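You operate a simulated robot arm through the tools that you are given. There is no shell and no other tool.

Carry out the task below with a simulated robot arm. There is one attempt and no reset: what you move stays moved.

Task
Mix the batch as the mixer screen says, water in first.
Fine: set the three dials by the screen; one press of the water button; then one start; let the mixer stop by itself.

It is judged by the outcome, as a careful person would: the job done as asked, and still so three seconds after it is handed in. It fails if anything else is knocked over, pushed out of place, dropped, spilled or broken.

Robot
A 5-joint arm with a two-finger parallel gripper, fixed in place. Base frame: the origin is at the foot of the arm, x ahead of it, y to its left, z up. Lengths are in mm, angles in rad, forces in N, time in s.
It reaches about 1134 mm from its shoulder. Its first joint turns from -2.601 to 2.601 rad. Payload 1.57 kg.
The TCP is the grasp point between the finger pads, 30 mm short of the fingertips. In the tool frame z runs along the fingers and y along their closing line. Largest opening 110 mm; finger width 24, thickness 12; the body of the gripper, 48 by 112 mm, starts 78 mm behind the TCP.
Orientation is told as [roll, pitch, yaw] about the base's x, y, z axes, in that order, counted from this pose: with the fingers straight down and closing along the base's y, the tool's x points along the base's -x, its y along +y and its z along -z.

Tools
- The arm moves only by the tool drive_tool. Its argument "steps" is a list of rows, each an object (a shift or turn left out is 0, a gripper value left out holds the last) with "offset": the shift along the tool's x, y, z in mm, a list of three; "dr": the turn, a rotation vector about the tool's x, y, z in rad, a list of three; "claw": the gripper command, from -1 (fully open) to 1 (shut), values between in proportion. In form: [{"offset": [tx, ty, tz], "dr": [ax, ay, az], "claw": claw}, ...]. A call has 1 to 20 rows; each row shifts and turns the commanded pose from where the row before left it, along the tool's axes as they then stand. Rows are played at 5 a second. More than 50 mm and 0.15 rad between two rows, or a gripper value outside its range, and nothing of the call is played. A pose out of reach is approached as far as the arm can. The call stops where the force on the tool passes 40 N (or 10 N more than at its start, if that is more) or the arm is blocked; 0.2 s more then pass. The fingers move at their own pace (about 153 mm/s each) and stop on an object; they squeeze with about 33 N. The grip force told is the motor's: it shows also when the fingers shut on nothing. Time passes only in rows, and 0.2 s behind the last, so rows that do not move let the fingers close. It gives the time, the measured TCP pose, the force on the tool (base axes), the opening and the grip force at its end, in the units of the frame above (readings bear some noise), with the torque about the TCP (base axes, N m) and any sound that the robot's microphone picked up.
- Cameras (640 x 400 px; columns grow to the right, rows downward): "scene" is fixed at [50.5, -498.8, 1506.6]; the picture's right is [0.59, -0.81, 0.00], its down [-0.40, -0.29, -0.87] and it looks along [0.70, 0.52, -0.49] (base axes); focal length 315 px, centre (320, 200). "wrist" rides on the gripper at [70, 16, -141] in the tool frame; the picture's right is [-0.23, 0.97, 0.00], its down [-0.86, -0.20, -0.48] and it looks along [-0.47, -0.11, 0.88] (tool axes); focal length 222 px, centre (320, 200).
- camera(camera): a new picture of that camera. It takes no simulated time.
- lift_body(by): slides the trunk up (or, below 0, down) by that many mm; the arm rides with it, the base frame stays. It gives what a move gives, with no picture.
- measure_at(camera, pixels): there is no depth. For up to 12 entries [column, row, z] of the newest picture of that camera ("zoom" is the newest enlarged one), the place [x, y] in the base frame at which the ray of that pixel passes the height z, good to about 2 mm. It takes no simulated time.
- zoom(camera, box): a new picture of the part [left, top, right, bottom] of that camera's present view, enlarged. It takes no simulated time.
- hand_in(): hands the job in; it is judged then, once.

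Unless the task says otherwise, let go and move clear before handing in.

The tools are called after "Emit:" as a command line: name --argument value ..., lists and objects as JSON in quotes. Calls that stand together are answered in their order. drive_tool: Moves the arm, as the interface text tells. Its arguments: {"type":"object","properties":{"steps":{"type":"array"}},"required":["steps"]} The other tools are called the same way: lift_body (by) slides the trunk up or down; camera (camera) takes a picture; measure_at (camera, pixels) gives the place at which the rays of pixels pass given heights; zoom (camera, box) takes an enlarged picture of a part of a camera's view; hand_in () hands the job in.

At the start:

```text
time: 0.0
tool_pos: [587.8, -297.9, 1124.3]
orientation: [0.001, 0.0, 0.001]
ft_force: [0.6, -0.2, 0.0]
wrist_torque: [0.03, 0.02, 0.01]
gripper_width: 110.1
gripper_force: 0.0
trunk travel left (down, up): [-858.0, 112.0]
```

scene: 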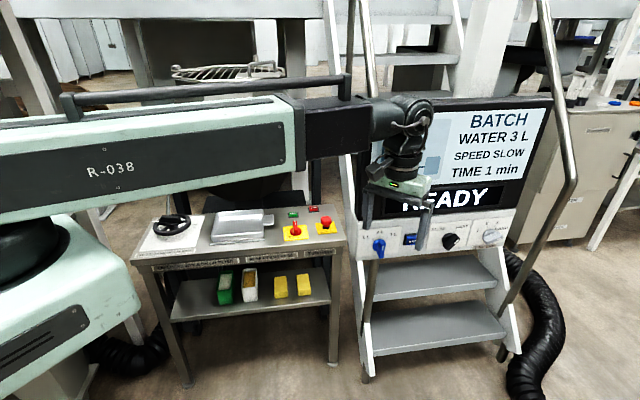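
wrist: 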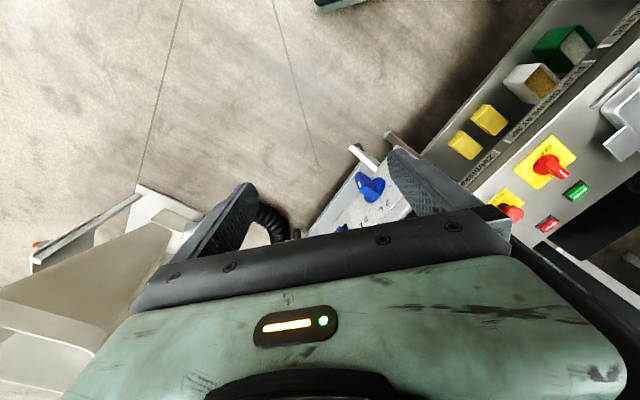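

The screen (about 480,150) reads BATCH: WATER 3 L, SPEED SLOW, TIME 1 min, READY. The dials are in a row around (380..490, 240), so I'll enlarge that panel and the table.

Emit:
zoom --camera "scene" --box '[345, 200, 515, 270]'

Emit:
zoom --camera "scene" --box '[130, 180, 350, 320]'

Emit:
zoom --camera "scene" --box '[400, 90, 570, 230]'

Emit:
zoom --camera "wrist" --box '[280, 130, 480, 250]'

```text
3.76 times, centred on (430, 235) of scene
```

zoom: 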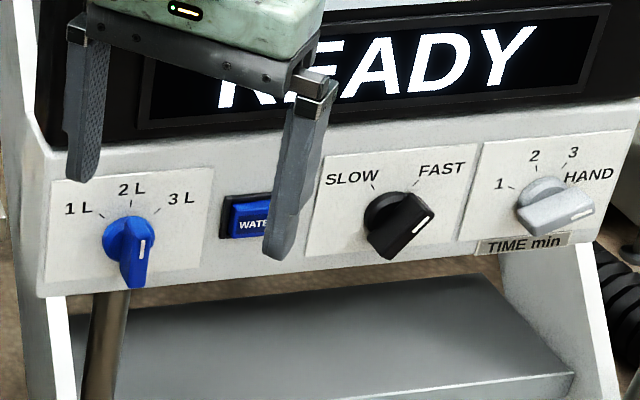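

```text
2.86 times, centred on (240, 250) of scene
```

zoom: 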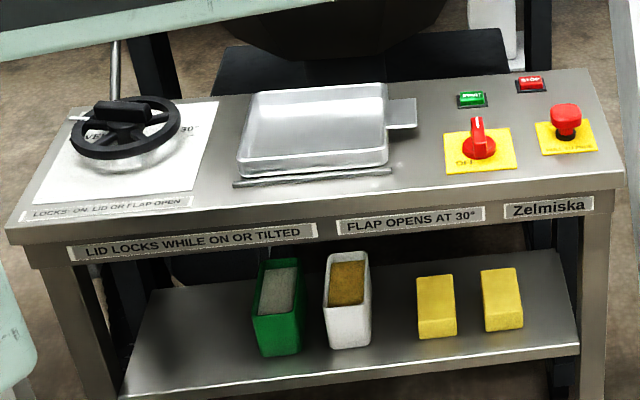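

```text
2.86 times, centred on (485, 160) of scene
```

zoom: 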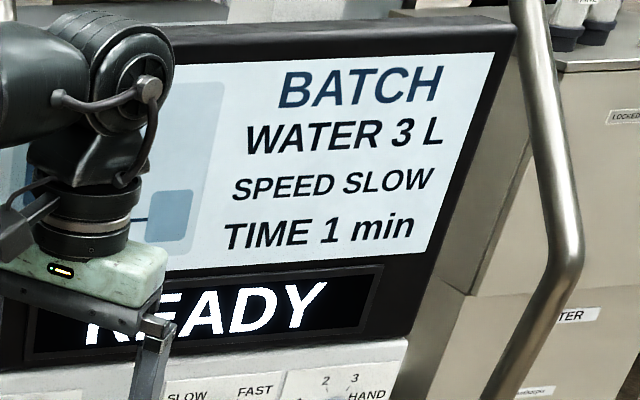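

```text
3.20 times, centred on (380, 190) of wrist
```

zoom: 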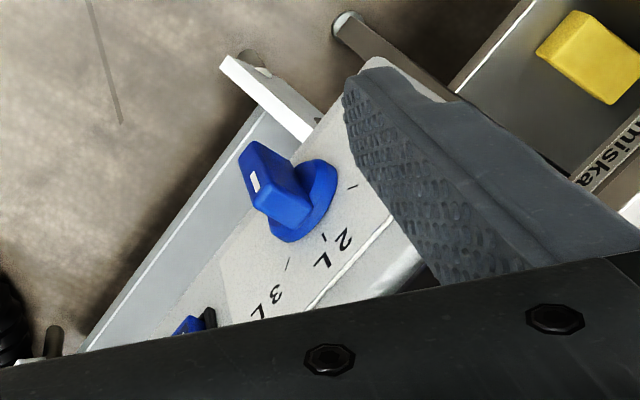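

The panel is close to (650..860, -245..-460, about 1018) by rays from both cameras, facing roughly (-0.7,-0.7), and seems sloped. I'll raise the trunk and turn the hand so the wrist camera looks at the panel from its open side.

Emit:
lift_body --by 100

Emit:
drive_tool --steps '[{"offset": [20, 0, 0], "dr": [0, 0, -0.131], "claw": 1}, {"offset": [20, 0, 0], "dr": [0, 0, -0.131]}, {"offset": [20, 0, 0], "dr": [0, 0, -0.131]}, {"offset": [20, 0, 0], "dr": [0, 0, -0.131]}, {"offset": [20, 0, 0], "dr": [0, 0, -0.131]}, {"offset": [0, 0, 0], "dr": [0, 0, -0.131]}]'

Emit:
camera --camera "wrist"

Emit:
camera --camera "scene"

```text
time: 1.3
tool_pos: [587.2, -297.1, 1225.1]
orientation: [0.0, 0.002, -0.002]
ft_force: [-0.1, 0.1, 0.1]
wrist_torque: [-0.01, -0.01, 0.03]
gripper_width: 110.1
gripper_force: 0.0
trunk travel left (down, up): [-958.0, 12.0]
```

```text
time: 2.7
tool_pos: [493.3, -320.8, 1225.2]
orientation: [0.0, -0.002, 0.79]
ft_force: [-0.3, 0.2, -0.2]
wrist_torque: [-0.01, 0.04, 0.0]
gripper_width: 0.0
gripper_force: 21.1
trunk travel left (down, up): [-958.0, 12.0]
```

```text
taken
```

wrist: 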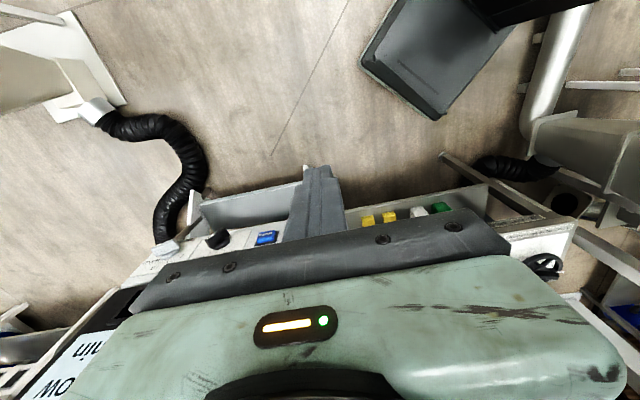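

```text
taken
```

scene: 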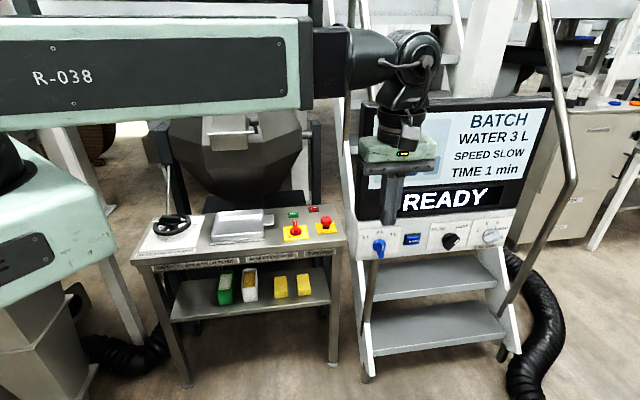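

The scene camera now sees the whole panel without the hand in the way. I'll enlarge the dials and look at the panel and the switches on the table.

Emit:
zoom --camera "scene" --box '[350, 215, 440, 270]'

Emit:
zoom --camera "scene" --box '[425, 210, 515, 265]'

Emit:
zoom --camera "scene" --box '[270, 195, 350, 250]'

Emit:
zoom --camera "wrist" --box '[120, 180, 300, 290]'

```text
7.11 times, centred on (395, 242) of scene
```

zoom: 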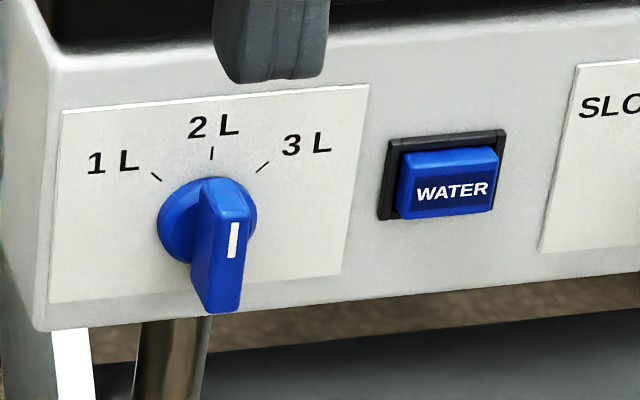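

```text
7.11 times, centred on (470, 238) of scene
```

zoom: 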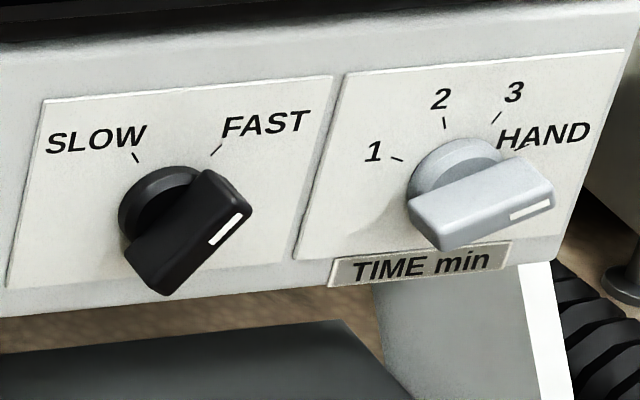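

```text
7.27 times, centred on (310, 222) of scene
```

zoom: 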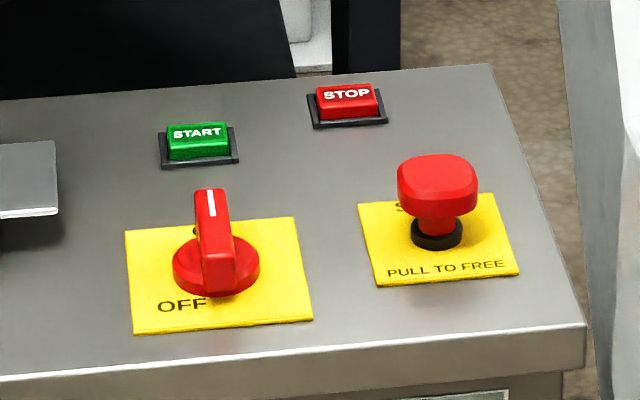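

```text
3.56 times, centred on (210, 235) of wrist
```

zoom: 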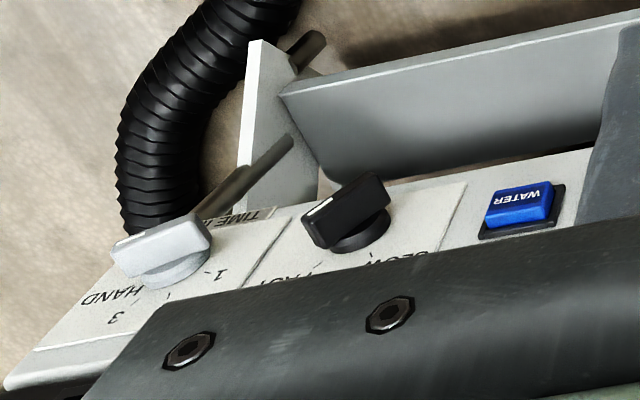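

The dials read 2L, FAST and HAND; they need to be 3L, SLOW and 1. The main switch points away from OFF and the e-stop is up. Next I'll turn the hand so the wrist camera views the panel from the side, to measure its slope.

Emit:
drive_tool --steps '[{"offset": [10, -38, 0]}, {"offset": [10, -38, 0]}, {"offset": [10, -38, 0]}, {"offset": [10, -38, 0]}, {"offset": [10, -38, 0]}, {"dr": [0, 0, 0.143]}, {"dr": [0, 0, 0.143]}, {"dr": [0, 0, 0.143]}, {"dr": [0, 0, 0.143]}, {"dr": [0, 0, 0.143]}, {"dr": [0, 0, 0.143]}, {"dr": [0, 0, 0.143]}, {"dr": [0, 0, 0.143]}, {"dr": [0, 0, 0.143]}, {"dr": [0, 0, 0.143]}, {"dr": [0, 0, 0.143]}]'

Emit:
camera --camera "wrist"

Emit:
camera --camera "scene"

```text
time: 6.1
tool_pos: [591.4, -491.9, 1224.6]
orientation: [0.0, -0.001, -0.788]
ft_force: [-0.5, 0.4, -0.2]
wrist_torque: [0.02, 0.0, -0.05]
gripper_width: 0.0
gripper_force: 21.2
trunk travel left (down, up): [-958.0, 12.0]
```

```text
taken
```

wrist: 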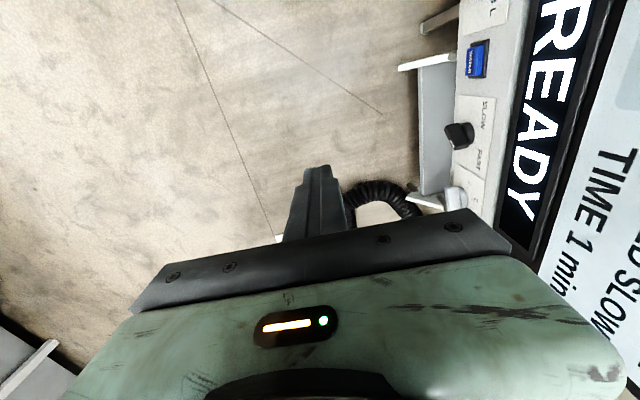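

```text
taken
```

scene: 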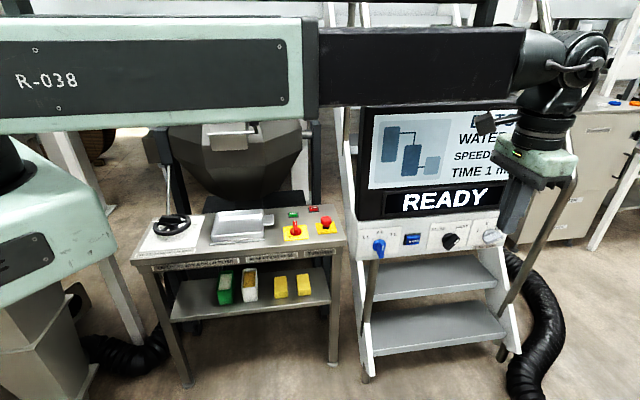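

The wrist camera now sees the panel edge-on from its open side (WATER button at 476,60; black dial 458,135; grey dial 455,198). I'll enlarge to triangulate.

Emit:
zoom --camera "wrist" --box '[400, 0, 560, 100]'

Emit:
zoom --camera "wrist" --box '[400, 90, 576, 200]'

Emit:
zoom --camera "scene" --box '[350, 215, 440, 270]'

Emit:
zoom --camera "scene" --box '[425, 210, 515, 265]'

```text
4.00 times, centred on (480, 50) of wrist
```

zoom: 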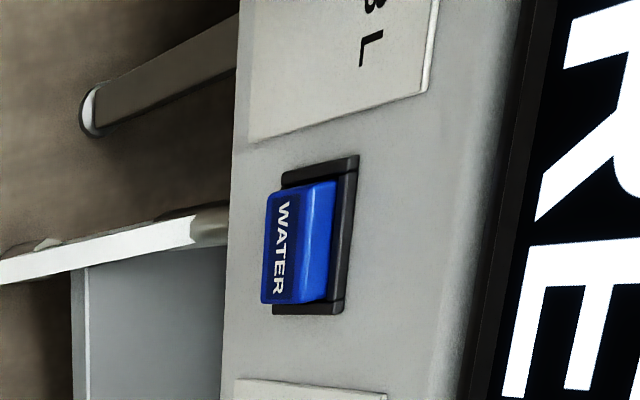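

```text
3.64 times, centred on (488, 145) of wrist
```

zoom: 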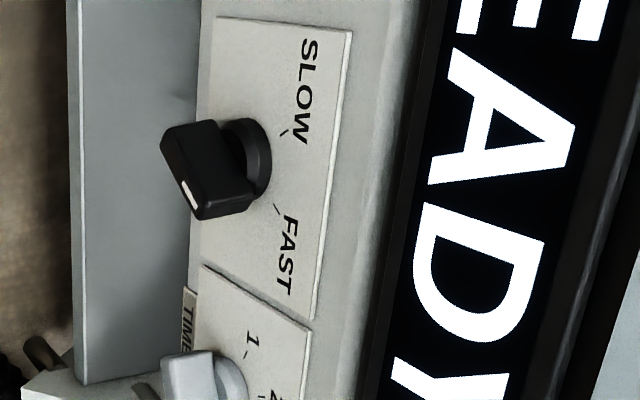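

```text
7.11 times, centred on (395, 242) of scene
```

zoom: 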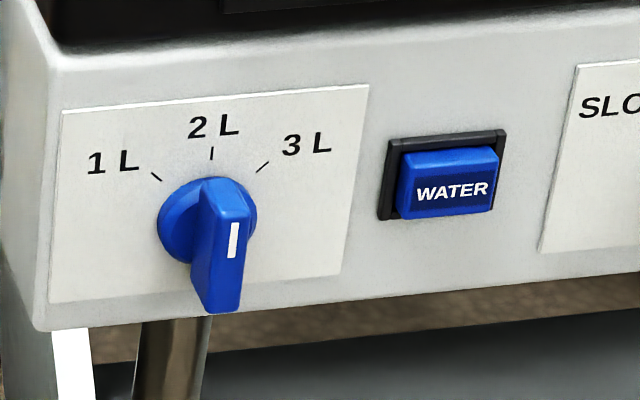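

```text
7.11 times, centred on (470, 238) of scene
```

zoom: 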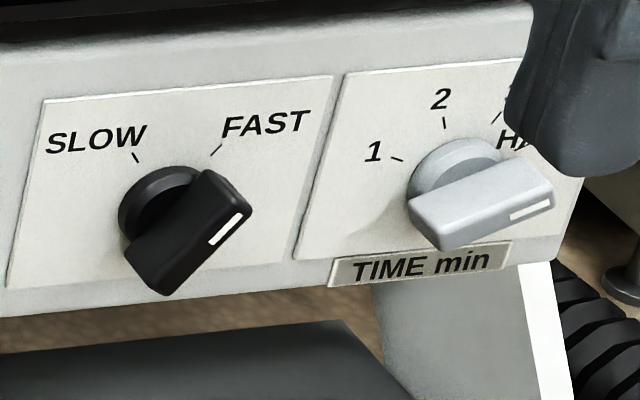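

I can match six label corners between both views (e.g. SLOW label corners at wrist 496.5,98.5 / scene 431,223.9). I'll get their rays from both cameras at two heights.

Emit:
measure_at --camera "scene" --pixels '[[431.0, 223.9, 1000], [431.0, 223.9, 1100], [472.0, 220.6, 1000], [472.0, 220.6, 1100], [426.1, 250.4, 1000], [426.1, 250.4, 1100], [466.5, 246.0, 1000], [466.5, 246.0, 1100], [397.95, 252.4, 1000], [397.95, 252.4, 1100], [401.9, 225.8, 1000], [401.9, 225.8, 1100]]'

Emit:
measure_at --camera "wrist" --pixels '[[496.5, 98.5, 1000], [496.5, 98.5, 1100], [486.1, 177.4, 1000], [486.1, 177.4, 1100], [459.7, 94.9, 1000], [459.7, 94.9, 1100], [455, 162, 1000], [455, 162, 1100], [462.5, 35.5, 1000], [462.5, 35.5, 1100], [507, 23, 1000], [507, 23, 1100]]'

```text
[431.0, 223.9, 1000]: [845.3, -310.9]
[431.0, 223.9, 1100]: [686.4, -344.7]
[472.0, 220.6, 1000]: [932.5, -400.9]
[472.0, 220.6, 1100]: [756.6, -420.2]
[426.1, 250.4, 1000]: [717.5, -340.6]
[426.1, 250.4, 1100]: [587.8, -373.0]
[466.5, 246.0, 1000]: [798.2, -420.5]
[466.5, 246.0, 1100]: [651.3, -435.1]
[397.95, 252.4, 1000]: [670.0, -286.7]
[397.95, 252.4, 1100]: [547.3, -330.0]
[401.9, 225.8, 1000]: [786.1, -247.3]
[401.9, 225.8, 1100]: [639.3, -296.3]
```

```text
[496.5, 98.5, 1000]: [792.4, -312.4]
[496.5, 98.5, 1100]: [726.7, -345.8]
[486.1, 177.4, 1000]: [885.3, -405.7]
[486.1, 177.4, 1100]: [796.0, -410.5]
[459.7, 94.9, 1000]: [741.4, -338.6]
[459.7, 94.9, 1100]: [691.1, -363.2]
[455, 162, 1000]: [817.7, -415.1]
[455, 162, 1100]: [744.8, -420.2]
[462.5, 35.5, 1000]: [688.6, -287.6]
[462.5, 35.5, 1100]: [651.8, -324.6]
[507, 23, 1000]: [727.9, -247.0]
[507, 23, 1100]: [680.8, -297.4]
```

The triangulated corners show the panel is vertical, along the line x+y≈424, with labels from z≈973 to 1057. Now I'll measure the standoff of the knobs and the button from the white mark on the black dial and the WATER text.

Emit:
measure_at --camera "scene" --pixels '[[454.7, 244.05, 1000], [454.7, 244.05, 1050], [458.9, 240.25, 1000], [458.9, 240.25, 1050], [413.6, 240.6, 1000], [413.6, 240.6, 1050], [383.2, 245.1, 1000], [383.2, 245.1, 1050], [496.9, 240.4, 1000], [496.9, 240.4, 1050], [502.6, 238.6, 1000], [502.6, 238.6, 1050]]'

Emit:
measure_at --camera "wrist" --pixels '[[449.8, 140.3, 1000], [449.8, 140.3, 1050], [454.2, 146.9, 1000], [454.2, 146.9, 1050], [470.5, 62, 1000], [470.5, 62, 1050]]'

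Emit:
measure_at --camera "scene" --pixels '[[382.5, 250.2, 1000], [382.5, 250.2, 1050], [370, 245, 1000], [370, 245, 1050], [384, 238, 1000], [384, 238, 1050]]'

```text
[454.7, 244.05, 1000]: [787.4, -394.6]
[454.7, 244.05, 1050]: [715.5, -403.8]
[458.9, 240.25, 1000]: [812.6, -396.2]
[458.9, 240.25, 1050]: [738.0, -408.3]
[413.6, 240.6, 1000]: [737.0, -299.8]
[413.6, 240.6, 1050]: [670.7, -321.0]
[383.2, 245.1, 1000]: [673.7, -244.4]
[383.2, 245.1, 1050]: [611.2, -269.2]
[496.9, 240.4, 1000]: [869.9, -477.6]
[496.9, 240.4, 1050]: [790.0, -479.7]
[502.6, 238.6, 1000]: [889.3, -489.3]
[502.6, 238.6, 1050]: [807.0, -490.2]
```

```text
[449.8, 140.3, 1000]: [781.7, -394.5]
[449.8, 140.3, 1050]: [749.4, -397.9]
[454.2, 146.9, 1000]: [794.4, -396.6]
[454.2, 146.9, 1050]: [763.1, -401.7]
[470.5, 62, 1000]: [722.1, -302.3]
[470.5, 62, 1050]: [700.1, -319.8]
```

```text
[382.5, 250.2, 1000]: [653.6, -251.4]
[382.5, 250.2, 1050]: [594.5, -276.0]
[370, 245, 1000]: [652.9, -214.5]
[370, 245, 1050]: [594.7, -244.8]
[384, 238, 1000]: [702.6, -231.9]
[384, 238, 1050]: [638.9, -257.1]
```

Knob faces stand about 30 mm off the panel and the WATER face about 12 mm, with its centre near (715,-308,1017). I'll enlarge each knob further for its exact centre and length.

Emit:
zoom --camera "scene" --box '[364, 230, 396, 250]'

Emit:
zoom --camera "scene" --box '[438, 228, 470, 252]'

Emit:
zoom --camera "wrist" --box '[436, 115, 484, 145]'

Emit:
zoom --camera "scene" --box '[472, 222, 512, 250]'

```text
16.00 times, centred on (380, 240) of scene
```

zoom: 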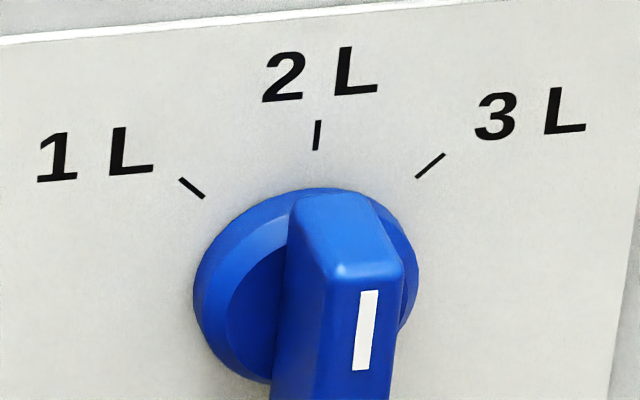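

```text
16.00 times, centred on (454, 240) of scene
```

zoom: 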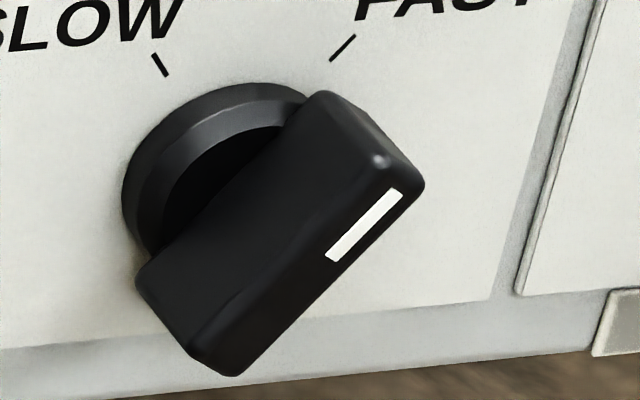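

```text
13.33 times, centred on (460, 130) of wrist
```

zoom: 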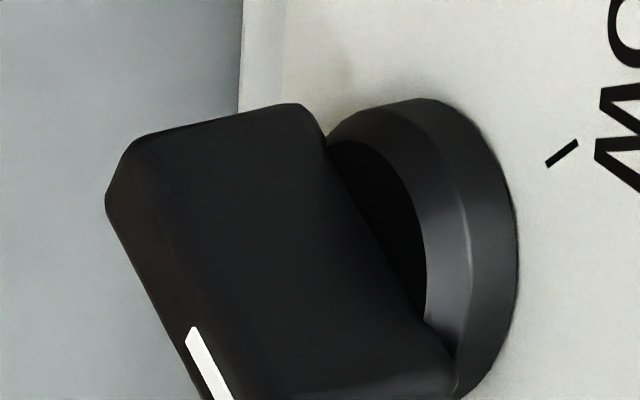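

```text
14.29 times, centred on (492, 236) of scene
```

zoom: 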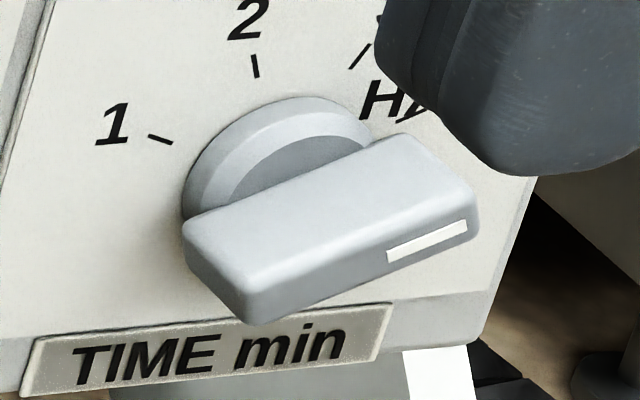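

Half-length of the bars is about 21 mm, with centres at z≈1005. Before I bring the hand near, I want to know whether the screen is set back from the panel, so I'll match the READY letters in both views.

Emit:
zoom --camera "scene" --box '[350, 170, 510, 270]'

Emit:
zoom --camera "wrist" --box '[480, 0, 640, 240]'

Emit:
zoom --camera "scene" --box '[330, 80, 490, 180]'

```text
4.00 times, centred on (430, 220) of scene
```

zoom: 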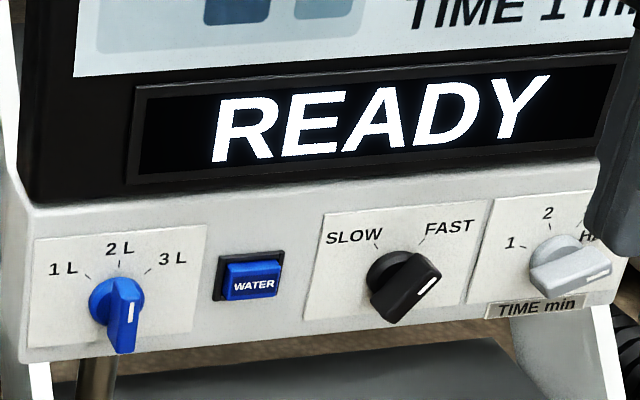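

```text
1.67 times, centred on (560, 120) of wrist
```

zoom: 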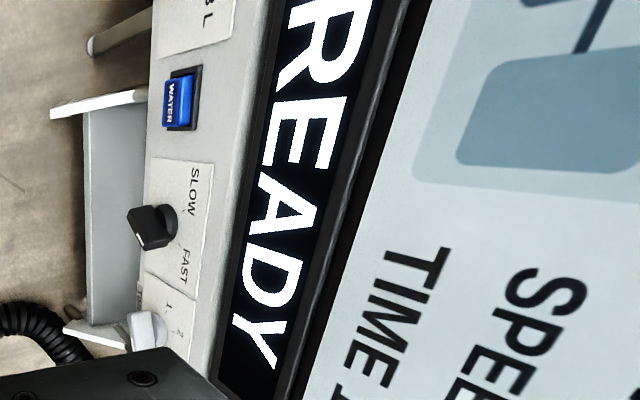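

```text
4.00 times, centred on (410, 130) of scene
```

zoom: 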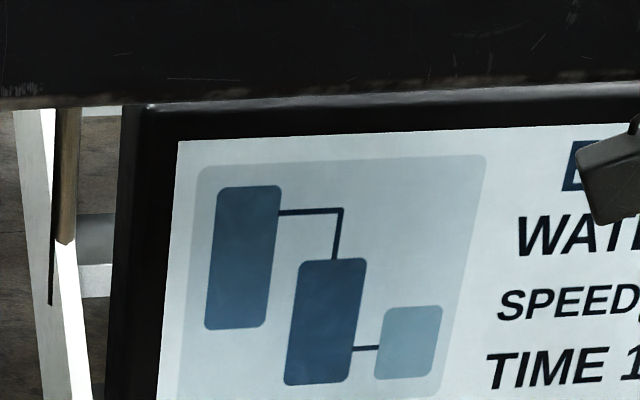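

I can match the E of READY (scene 420.5,209.3 / wrist 531.2,61.8) and the T of TIME. I'll measure those rays.

Emit:
measure_at --camera "scene" --pixels '[[420.5, 209.25, 1050], [420.5, 209.25, 1150], [424, 193.5, 1050], [424, 193.5, 1150], [451.75, 168.75, 1150], [451.75, 168.75, 1250], [413.6, 256.6, 1000]]'

Emit:
measure_at --camera "wrist" --pixels '[[531.2, 61.8, 1050], [531.2, 61.8, 1150], [576.2, 58.8, 1050], [576.2, 58.8, 1150], [638, 147.6, 1150], [638, 147.6, 1250]]'

```text
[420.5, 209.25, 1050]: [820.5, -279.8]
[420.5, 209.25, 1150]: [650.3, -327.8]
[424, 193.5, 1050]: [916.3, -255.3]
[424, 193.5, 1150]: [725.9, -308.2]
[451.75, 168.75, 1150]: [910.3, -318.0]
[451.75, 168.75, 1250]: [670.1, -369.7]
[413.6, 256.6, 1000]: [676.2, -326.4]
```

```text
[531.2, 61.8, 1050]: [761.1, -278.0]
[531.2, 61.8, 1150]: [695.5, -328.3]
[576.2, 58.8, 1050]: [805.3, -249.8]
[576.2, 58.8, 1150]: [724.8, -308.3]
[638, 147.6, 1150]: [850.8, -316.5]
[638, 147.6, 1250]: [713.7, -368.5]
```

The READY bezel protrudes up to about 8–10 mm from the panel plane, so I'll work with the hand tilted about 45°, narrow side to the panel. First I turn the hand, then move it left of the panel, well in front of it.

Emit:
drive_tool --steps '[{"dr": [0, 0, -0.1427]}, {"dr": [0, 0, -0.1427]}, {"dr": [0, 0, -0.1427]}, {"dr": [0, 0, -0.1427]}, {"dr": [0, 0, -0.1427]}, {"dr": [0, 0, -0.1427]}, {"dr": [0, 0, -0.1427]}, {"dr": [0, 0, -0.1427]}, {"dr": [0, 0, -0.1427]}, {"dr": [0, 0, -0.1427]}, {"dr": [0, 0, -0.1427]}, {"dr": [0, 0, -0.1427]}, {"dr": [0, 0, -0.1427]}, {"dr": [0, 0, -0.1427]}]'

Emit:
drive_tool --steps '[{"offset": [-31.4, 25.9, 0]}, {"offset": [-31.4, 25.9, 0]}, {"offset": [-31.4, 25.9, 0]}, {"offset": [-31.4, 25.9, 0]}, {"offset": [-31.4, 25.9, 0]}, {"offset": [-31.4, 25.9, 0]}, {"offset": [-31.4, 25.9, 0]}, {"offset": [-31.4, 25.9, 0]}]'

Emit:
camera --camera "scene"

Emit:
camera --camera "wrist"

```text
time: 9.1
tool_pos: [592.1, -492.4, 1224.9]
orientation: [0.0, 0.0, 1.216]
ft_force: [0.4, 0.3, -0.4]
wrist_torque: [-0.01, 0.01, 0.0]
gripper_width: 0.0
gripper_force: 21.1
trunk travel left (down, up): [-958.0, 12.0]
```

```text
time: 10.9
tool_pos: [531.9, -203.2, 1224.5]
orientation: [0.003, 0.001, 1.214]
ft_force: [0.3, 0.4, -0.4]
wrist_torque: [-0.01, -0.03, -0.02]
gripper_width: 0.0
gripper_force: 21.3
out of reach, approached as far as the arm can: row 2, 7, 8
trunk travel left (down, up): [-958.0, 12.0]
```

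```text
taken
```

scene: 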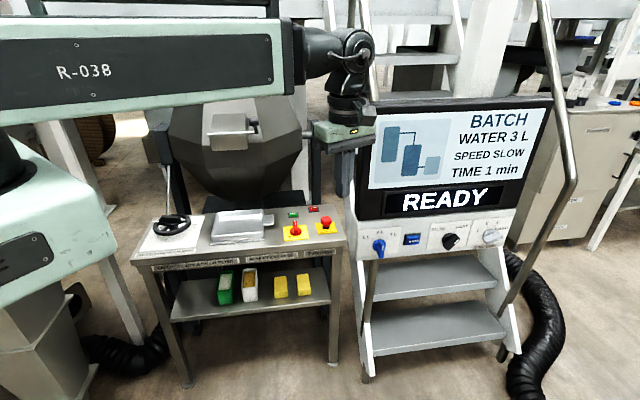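

```text
taken
```

wrist: 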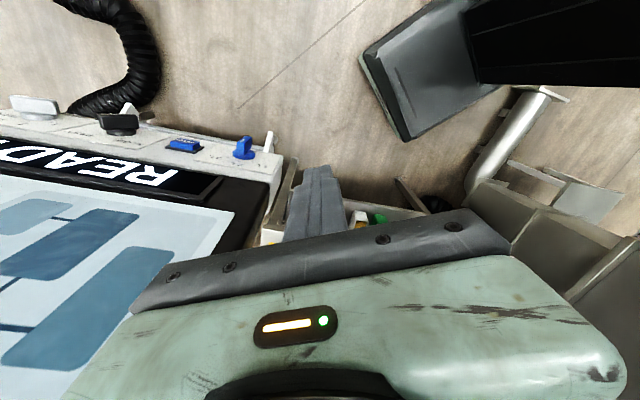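

The left position was too close in (the reach stopped at r≈569), so I'll use a smaller 25° tilt for the blue dial. I'll back outward from the panel and check where the commanded pose stands.

Emit:
drive_tool --steps '[{"offset": [23.5, -29, 0]}, {"offset": [23.5, -29, 0]}, {"offset": [0, 0, 0]}]'

```text
time: 11.7
tool_pos: [568.3, -267.2, 1224.5]
orientation: [0.0, -0.001, 1.211]
ft_force: [0.2, 0.2, -0.4]
wrist_torque: [-0.01, -0.02, -0.02]
gripper_width: 0.0
gripper_force: 21.4
trunk travel left (down, up): [-958.0, 12.0]
```

The pose continues from where the arm really is, good. Raising the trunk by the last bit for reach, then descending about 80 mm in front of the panel left end and tilting 25°.

Emit:
lift_body --by 12

Emit:
drive_tool --steps '[{"offset": [-2.5, -1.6, 48], "dr": [0, 0, 0.063]}, {"offset": [-2.5, -1.6, 48]}, {"offset": [-2.5, -1.6, 48]}, {"offset": [-2.5, -1.6, 49]}, {"offset": [0, 0, 0]}, {"dr": [0.109, 0, 0]}, {"dr": [0.109, 0, 0]}, {"dr": [0.109, 0, 0]}, {"dr": [0.109, 0, 0]}, {"dr": [0, 0, 0.122]}, {"dr": [0, 0, 0.122]}, {"dr": [0, 0, 0.123]}, {"offset": [0, 0, 0]}]'

Emit:
camera --camera "scene"

Emit:
camera --camera "wrist"

```text
time: 12.3
tool_pos: [570.1, -267.0, 1236.7]
orientation: [0.001, 0.0, 1.213]
ft_force: [-0.2, -0.6, 0.5]
wrist_torque: [-0.01, 0.01, 0.02]
gripper_width: 0.0
gripper_force: 21.6
trunk travel left (down, up): [-970.0, 0.0]
```

```text
time: 15.1
tool_pos: [607.2, -280.8, 1259.8]
orientation: [-0.408, -0.151, 0.814]
ft_force: [0.5, 0.4, 0.0]
wrist_torque: [-0.05, -0.02, -0.01]
gripper_width: 0.0
gripper_force: 21.4
out of reach, approached as far as the arm can: row 1, 2, 3, 4, 7, 8, 9
trunk travel left (down, up): [-970.0, 0.0]
```

```text
taken
```

scene: 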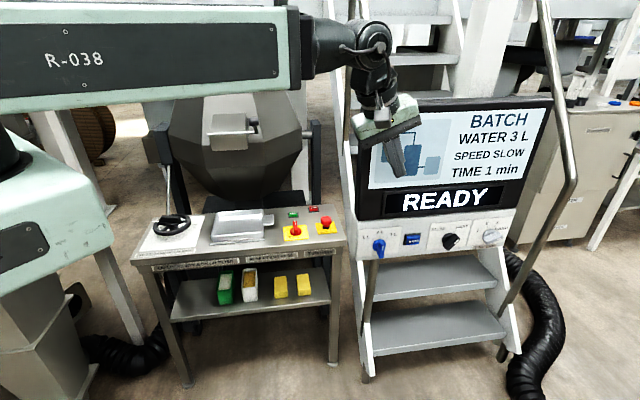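

```text
taken
```

wrist: 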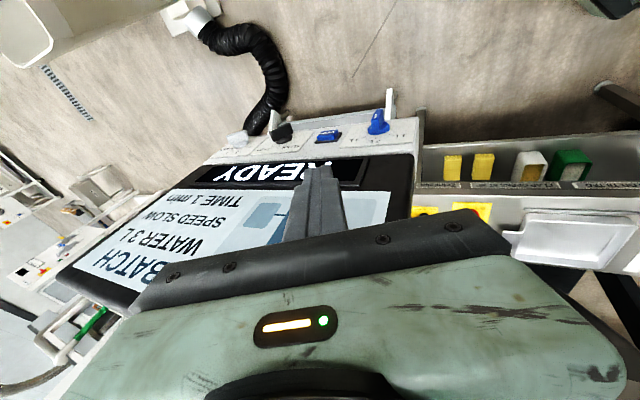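

The wrist height only follows the trunk: the downward moves were out of reach while the tilt reached 25°. So I'll use the trunk for height. I step back along the arc away from the panel, set the fingers to about 44 mm, and lower the trunk in front of the blue dial.

Emit:
drive_tool --steps '[{"offset": [21.7, -15.7, 3.2], "dr": [0.0074, 0.0192, 0.0445], "claw": 0.2}, {"offset": [0, 0, 0]}]'

Emit:
lift_body --by -100

Emit:
camera --camera "scene"

Emit:
camera --camera "wrist"

```text
time: 15.7
tool_pos: [607.0, -307.5, 1259.2]
orientation: [-0.408, -0.152, 0.764]
ft_force: [0.1, 0.2, 0.2]
wrist_torque: [0.0, 0.02, 0.0]
gripper_width: 44.2
gripper_force: 0.0
trunk travel left (down, up): [-970.0, 0.0]
```

```text
time: 17.1
tool_pos: [605.3, -306.2, 1159.8]
orientation: [-0.41, -0.152, 0.765]
ft_force: [-0.4, 0.2, -0.1]
wrist_torque: [0.01, -0.01, 0.0]
gripper_width: 44.0
gripper_force: 0.0
trunk travel left (down, up): [-870.0, 100.0]
```

```text
taken
```

scene: 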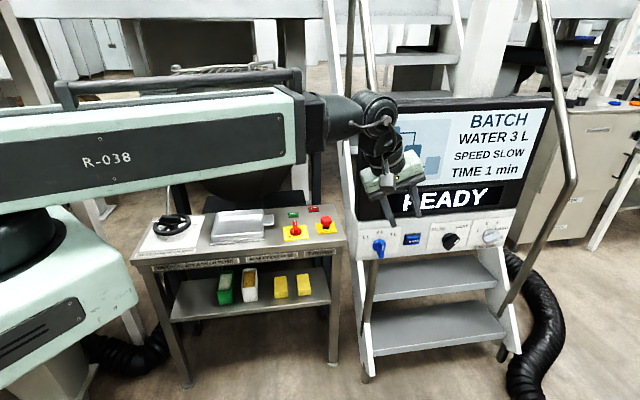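

```text
taken
```

wrist: 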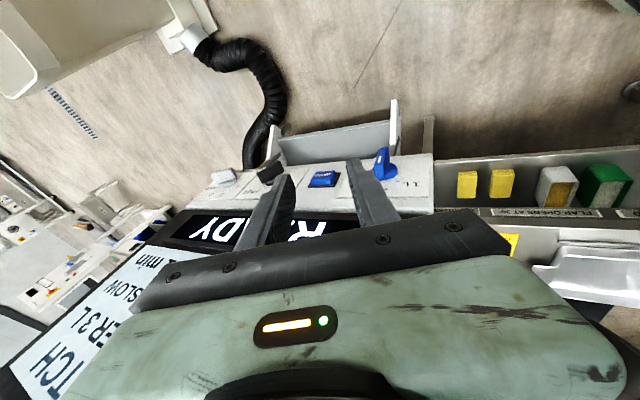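

The hand is tilted and clear of the panel, with the blue dial at wrist (381,160). I lower the trunk by the remaining ~104 mm.

Emit:
lift_body --by -103.6

Emit:
camera --camera "wrist"

Emit:
zoom --camera "scene" --box '[330, 100, 490, 280]'

```text
time: 18.4
tool_pos: [605.6, -306.4, 1056.0]
orientation: [-0.41, -0.151, 0.766]
ft_force: [0.5, 0.3, -0.4]
wrist_torque: [-0.02, -0.02, 0.0]
gripper_width: 44.0
gripper_force: 0.1
trunk travel left (down, up): [-766.0, 204.0]
```

```text
taken
```

wrist: 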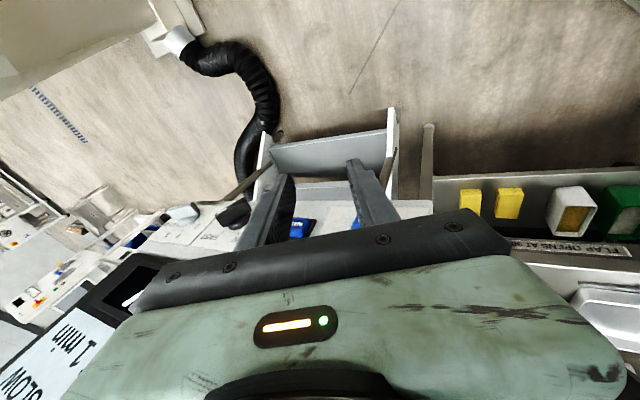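

```text
2.22 times, centred on (410, 190) of scene
```

zoom: 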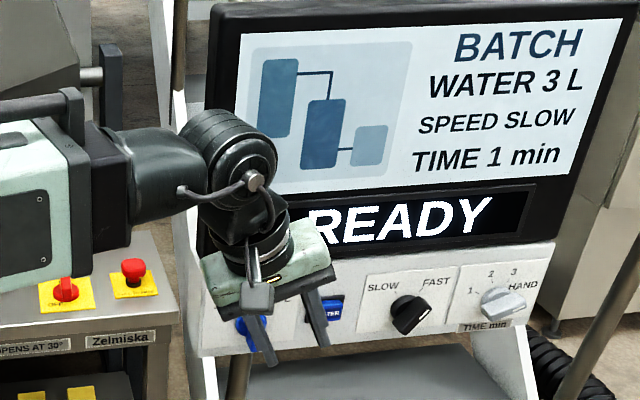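

The fingers are level with the blue dial, about 55 mm out from their working place. I swing in by turning the base in small steps, two rows first.

Emit:
drive_tool --steps '[{"offset": [-17.92, 6.89, 0], "dr": [-0.00425, -0.01108, -0.0257]}, {"offset": [-17.92, 6.89, 0], "dr": [-0.00425, -0.01108, -0.0257]}, {"offset": [0, 0, 0]}]'

Emit:
zoom --camera "scene" --box '[340, 160, 440, 280]'

Emit:
zoom --camera "wrist" --box '[220, 100, 460, 250]'

```text
time: 19.2
tool_pos: [623.2, -271.6, 1055.4]
orientation: [-0.411, -0.151, 0.823]
ft_force: [-0.5, -0.8, 1.2]
wrist_torque: [-0.01, -0.02, 0.01]
gripper_width: 44.0
gripper_force: 0.1
trunk travel left (down, up): [-766.0, 204.0]
```

```text
3.33 times, centred on (390, 220) of scene
```

zoom: 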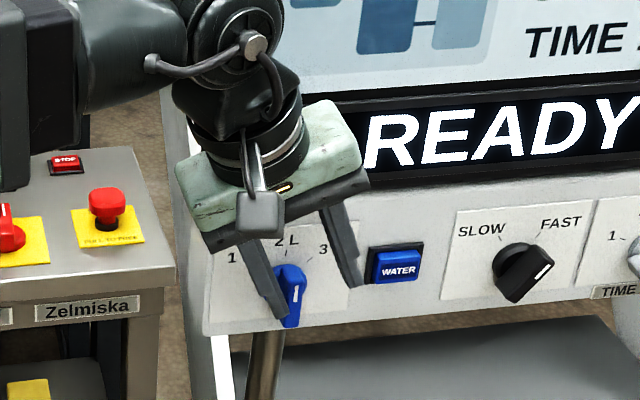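

```text
2.67 times, centred on (340, 175) of wrist
```

zoom: 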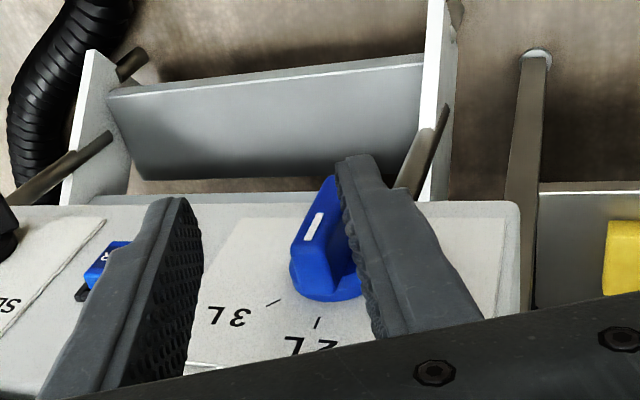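

The fingers straddle the knob (wrist zoom 330,240), the left one just left of the bar. I shift 5 mm back toward the base for clearance, then swing in the remaining 17 mm.

Emit:
drive_tool --steps '[{"offset": [1.63, 4.24, -2.1]}, {"offset": [-7.98, 3.06, 0], "dr": [-0.0019, -0.005, -0.0115]}, {"offset": [-7.98, 3.06, 0], "dr": [-0.0019, -0.005, -0.0115]}, {"offset": [0, 0, 0]}]'

Emit:
zoom --camera "scene" --box '[340, 160, 440, 280]'

Emit:
zoom --camera "wrist" --box '[220, 100, 460, 250]'

```text
time: 20.2
tool_pos: [624.0, -252.6, 1055.0]
orientation: [-0.409, -0.153, 0.848]
ft_force: [-1.4, 0.3, -0.4]
wrist_torque: [-0.01, -0.01, 0.01]
gripper_width: 43.9
gripper_force: 0.2
trunk travel left (down, up): [-766.0, 204.0]
```

```text
3.33 times, centred on (390, 220) of scene
```

zoom: 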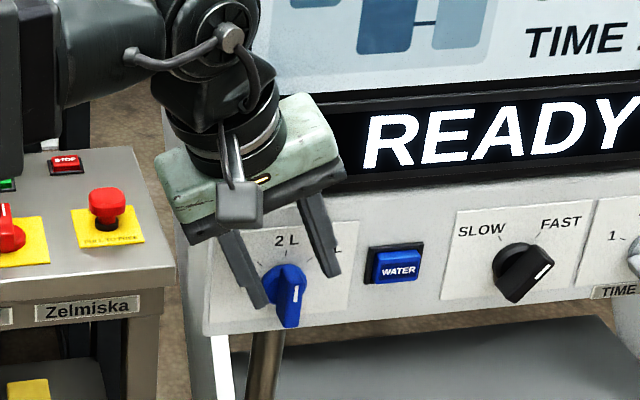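

```text
2.67 times, centred on (340, 175) of wrist
```

zoom: 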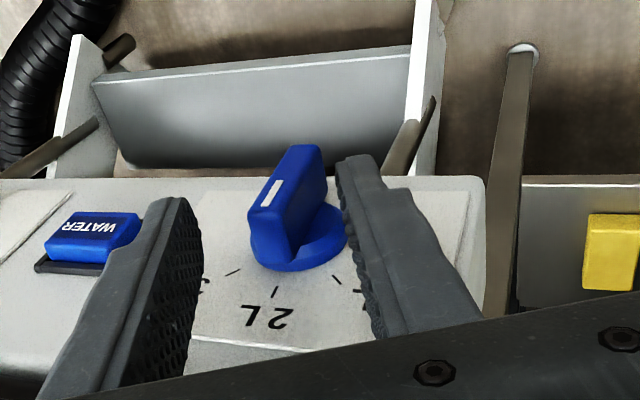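

The bar is between the fingers with the left finger ~15 mm to its left. I push along the panel to the right in small steps, about 20 mm first.

Emit:
drive_tool --steps '[{"offset": [0.45, -6.44, 2.7]}, {"offset": [0.45, -6.44, 2.7]}, {"offset": [0.19, -2.76, 1.16], "dr": [0.0008, 0.002, 0.0045]}, {"offset": [0.19, -2.76, 1.16], "dr": [0.0008, 0.002, 0.0045]}]'

Emit:
zoom --camera "scene" --box '[350, 210, 420, 270]'

Emit:
zoom --camera "wrist" --box '[220, 100, 460, 250]'

```text
time: 21.2
tool_pos: [639.5, -270.4, 1056.3]
orientation: [-0.412, -0.152, 0.837]
ft_force: [-0.2, -0.6, 0.4]
wrist_torque: [-0.06, 0.02, -0.04]
gripper_width: 43.6
gripper_force: 0.1
trunk travel left (down, up): [-766.0, 204.0]
```

```text
6.67 times, centred on (385, 240) of scene
```

zoom: 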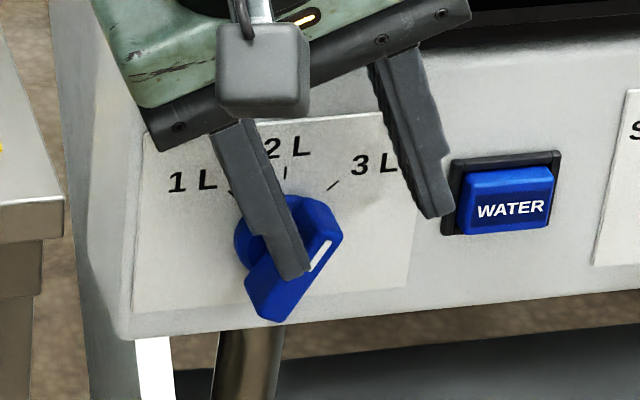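

```text
2.67 times, centred on (340, 175) of wrist
```

zoom: 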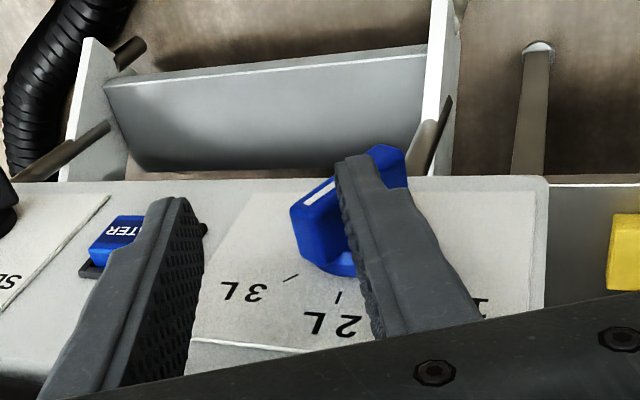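

The knob has turned about 24° toward 3L, with little force. I push another 4 mm.

Emit:
drive_tool --steps '[{"offset": [0.13, -1.84, 0.77], "dr": [0.0003, 0.0008, 0.0018]}, {"offset": [0.13, -1.84, 0.77], "dr": [0.0003, 0.0008, 0.0018]}, {"offset": [0, 0, 0]}]'

Emit:
zoom --camera "scene" --box '[350, 210, 420, 270]'

Emit:
zoom --camera "wrist" --box '[220, 100, 460, 250]'

```text
time: 22.0
tool_pos: [641.9, -272.5, 1055.7]
orientation: [-0.413, -0.152, 0.832]
ft_force: [0.8, -1.0, 0.5]
wrist_torque: [0.02, 0.02, 0.01]
gripper_width: 44.1
gripper_force: 0.0
trunk travel left (down, up): [-766.0, 204.0]
```

```text
6.67 times, centred on (385, 240) of scene
```

zoom: 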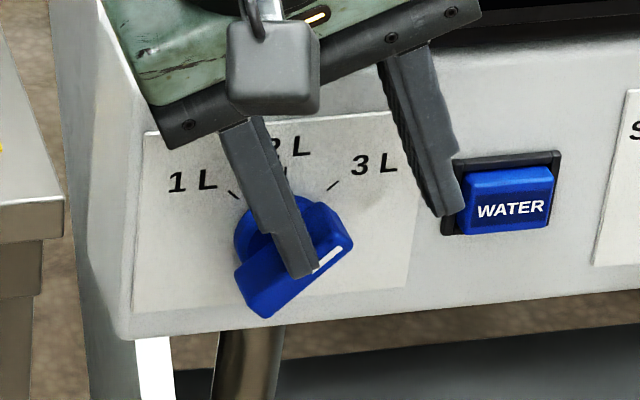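

```text
2.67 times, centred on (340, 175) of wrist
```

zoom: 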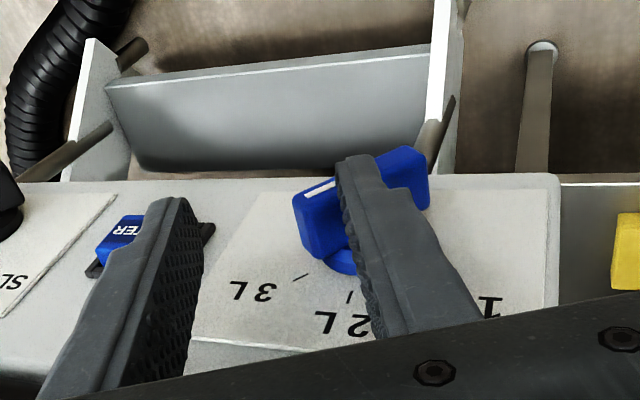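

The knob now points near the 3L tick, and the contact force is nearly nil, which suggests it snapped into its detent. I'll back the finger off and swing out to check.

Emit:
drive_tool --steps '[{"offset": [-0.32, 4.6, -1.93]}, {"offset": [16.8, -6.45, 0], "dr": [0.004, 0.0104, 0.0241]}, {"offset": [17.92, -6.89, 0], "dr": [0.00425, 0.01108, 0.0257]}, {"offset": [17.92, -6.89, 0], "dr": [0.00425, 0.01108, 0.0257]}, {"offset": [17.92, -6.89, 0], "dr": [0.00425, 0.01108, 0.0257]}, {"offset": [0, 0, 0]}]'

Emit:
zoom --camera "scene" --box '[340, 210, 420, 270]'

Emit:
camera --camera "wrist"

Emit:
camera --camera "scene"

```text
time: 23.4
tool_pos: [605.7, -337.5, 1055.8]
orientation: [-0.409, -0.15, 0.724]
ft_force: [0.3, 0.2, 0.7]
wrist_torque: [-0.02, -0.01, 0.04]
gripper_width: 44.1
gripper_force: 0.2
trunk travel left (down, up): [-766.0, 204.0]
```

```text
6.67 times, centred on (380, 240) of scene
```

zoom: 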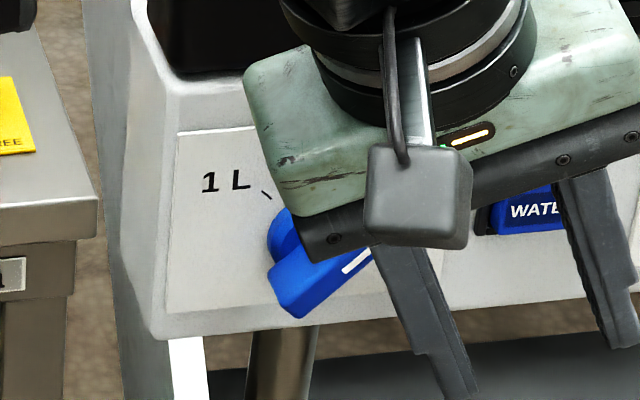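

```text
taken
```

wrist: 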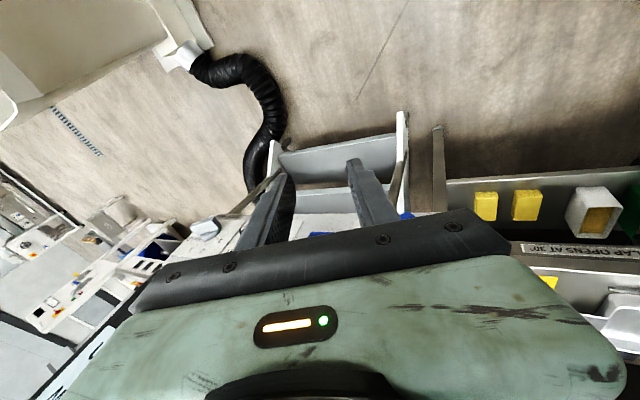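

```text
taken
```

scene: 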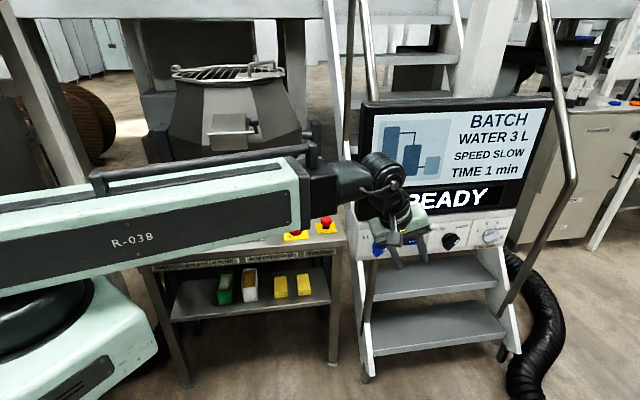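

The arm is now back out from the panel; the blue bar looks turned toward 3L but the hand partly hides it. I'll go to a place in front of the black dial, close the fingers and tilt to 40°, then check both.

Emit:
drive_tool --steps '[{"offset": [4.5, -40.2, 16.6], "dr": [0.0032, 0.0082, 0.0191], "claw": 1}, {"offset": [4.5, -40.2, 16.6], "dr": [0.0032, 0.0082, 0.0191]}, {"offset": [4.5, -40.2, 16.6], "dr": [0.0032, 0.0082, 0.0191]}, {"offset": [-2.7, -6.9, -16.1], "dr": [0.1237, -0.0475, 0]}, {"offset": [-3.4, -8.9, -14.9], "dr": [0.1237, -0.0475, 0]}, {"dr": [0, 0, -0.11]}, {"offset": [0, 0, 0]}]'

Emit:
camera --camera "scene"

Emit:
zoom --camera "scene" --box '[345, 210, 445, 270]'

Emit:
camera --camera "wrist"

```text
time: 25.0
tool_pos: [680.3, -443.3, 1089.7]
orientation: [-0.688, -0.165, 0.797]
ft_force: [-0.6, 1.0, -0.4]
wrist_torque: [-0.03, 0.05, -0.02]
gripper_width: 0.1
gripper_force: 20.8
trunk travel left (down, up): [-766.0, 204.0]
```

```text
taken
```

scene: 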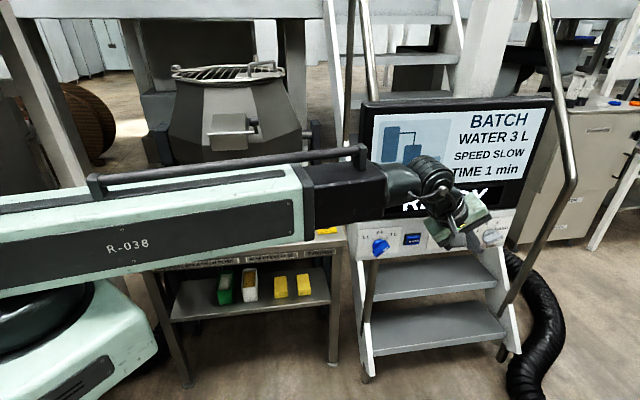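

```text
6.40 times, centred on (395, 240) of scene
```

zoom: 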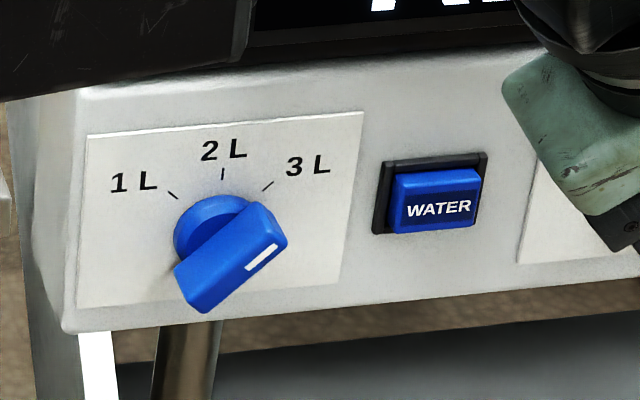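

```text
taken
```

wrist: 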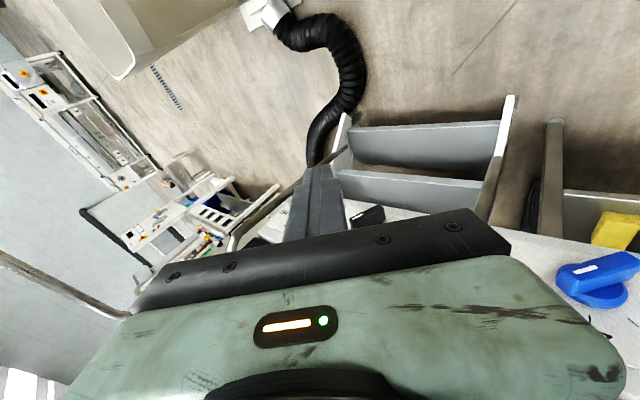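

Blue now points at 3L (mark along the 3L tick in the zoom). Next I lower the trunk by ~83 mm for the black dial and look.

Emit:
lift_body --by -82.7

Emit:
camera --camera "scene"

Emit:
camera --camera "wrist"

```text
time: 26.2
tool_pos: [679.5, -444.9, 1006.2]
orientation: [-0.687, -0.166, 0.797]
ft_force: [0.3, 0.5, -0.5]
wrist_torque: [-0.02, -0.02, -0.02]
gripper_width: 0.0
gripper_force: 21.6
trunk travel left (down, up): [-684.0, 286.0]
```

```text
taken
```

scene: 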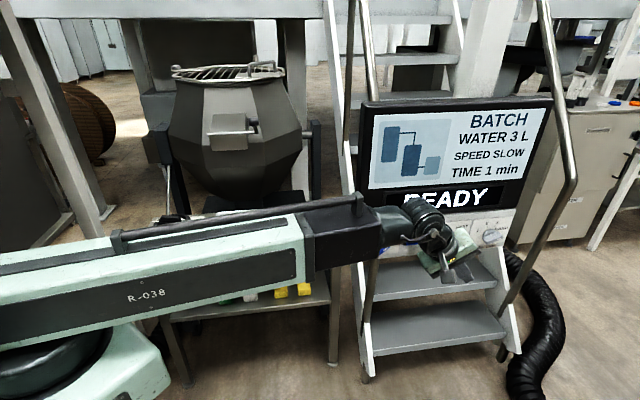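

```text
taken
```

wrist: 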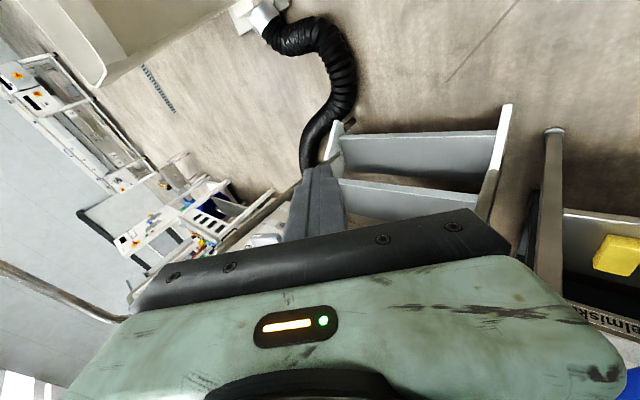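

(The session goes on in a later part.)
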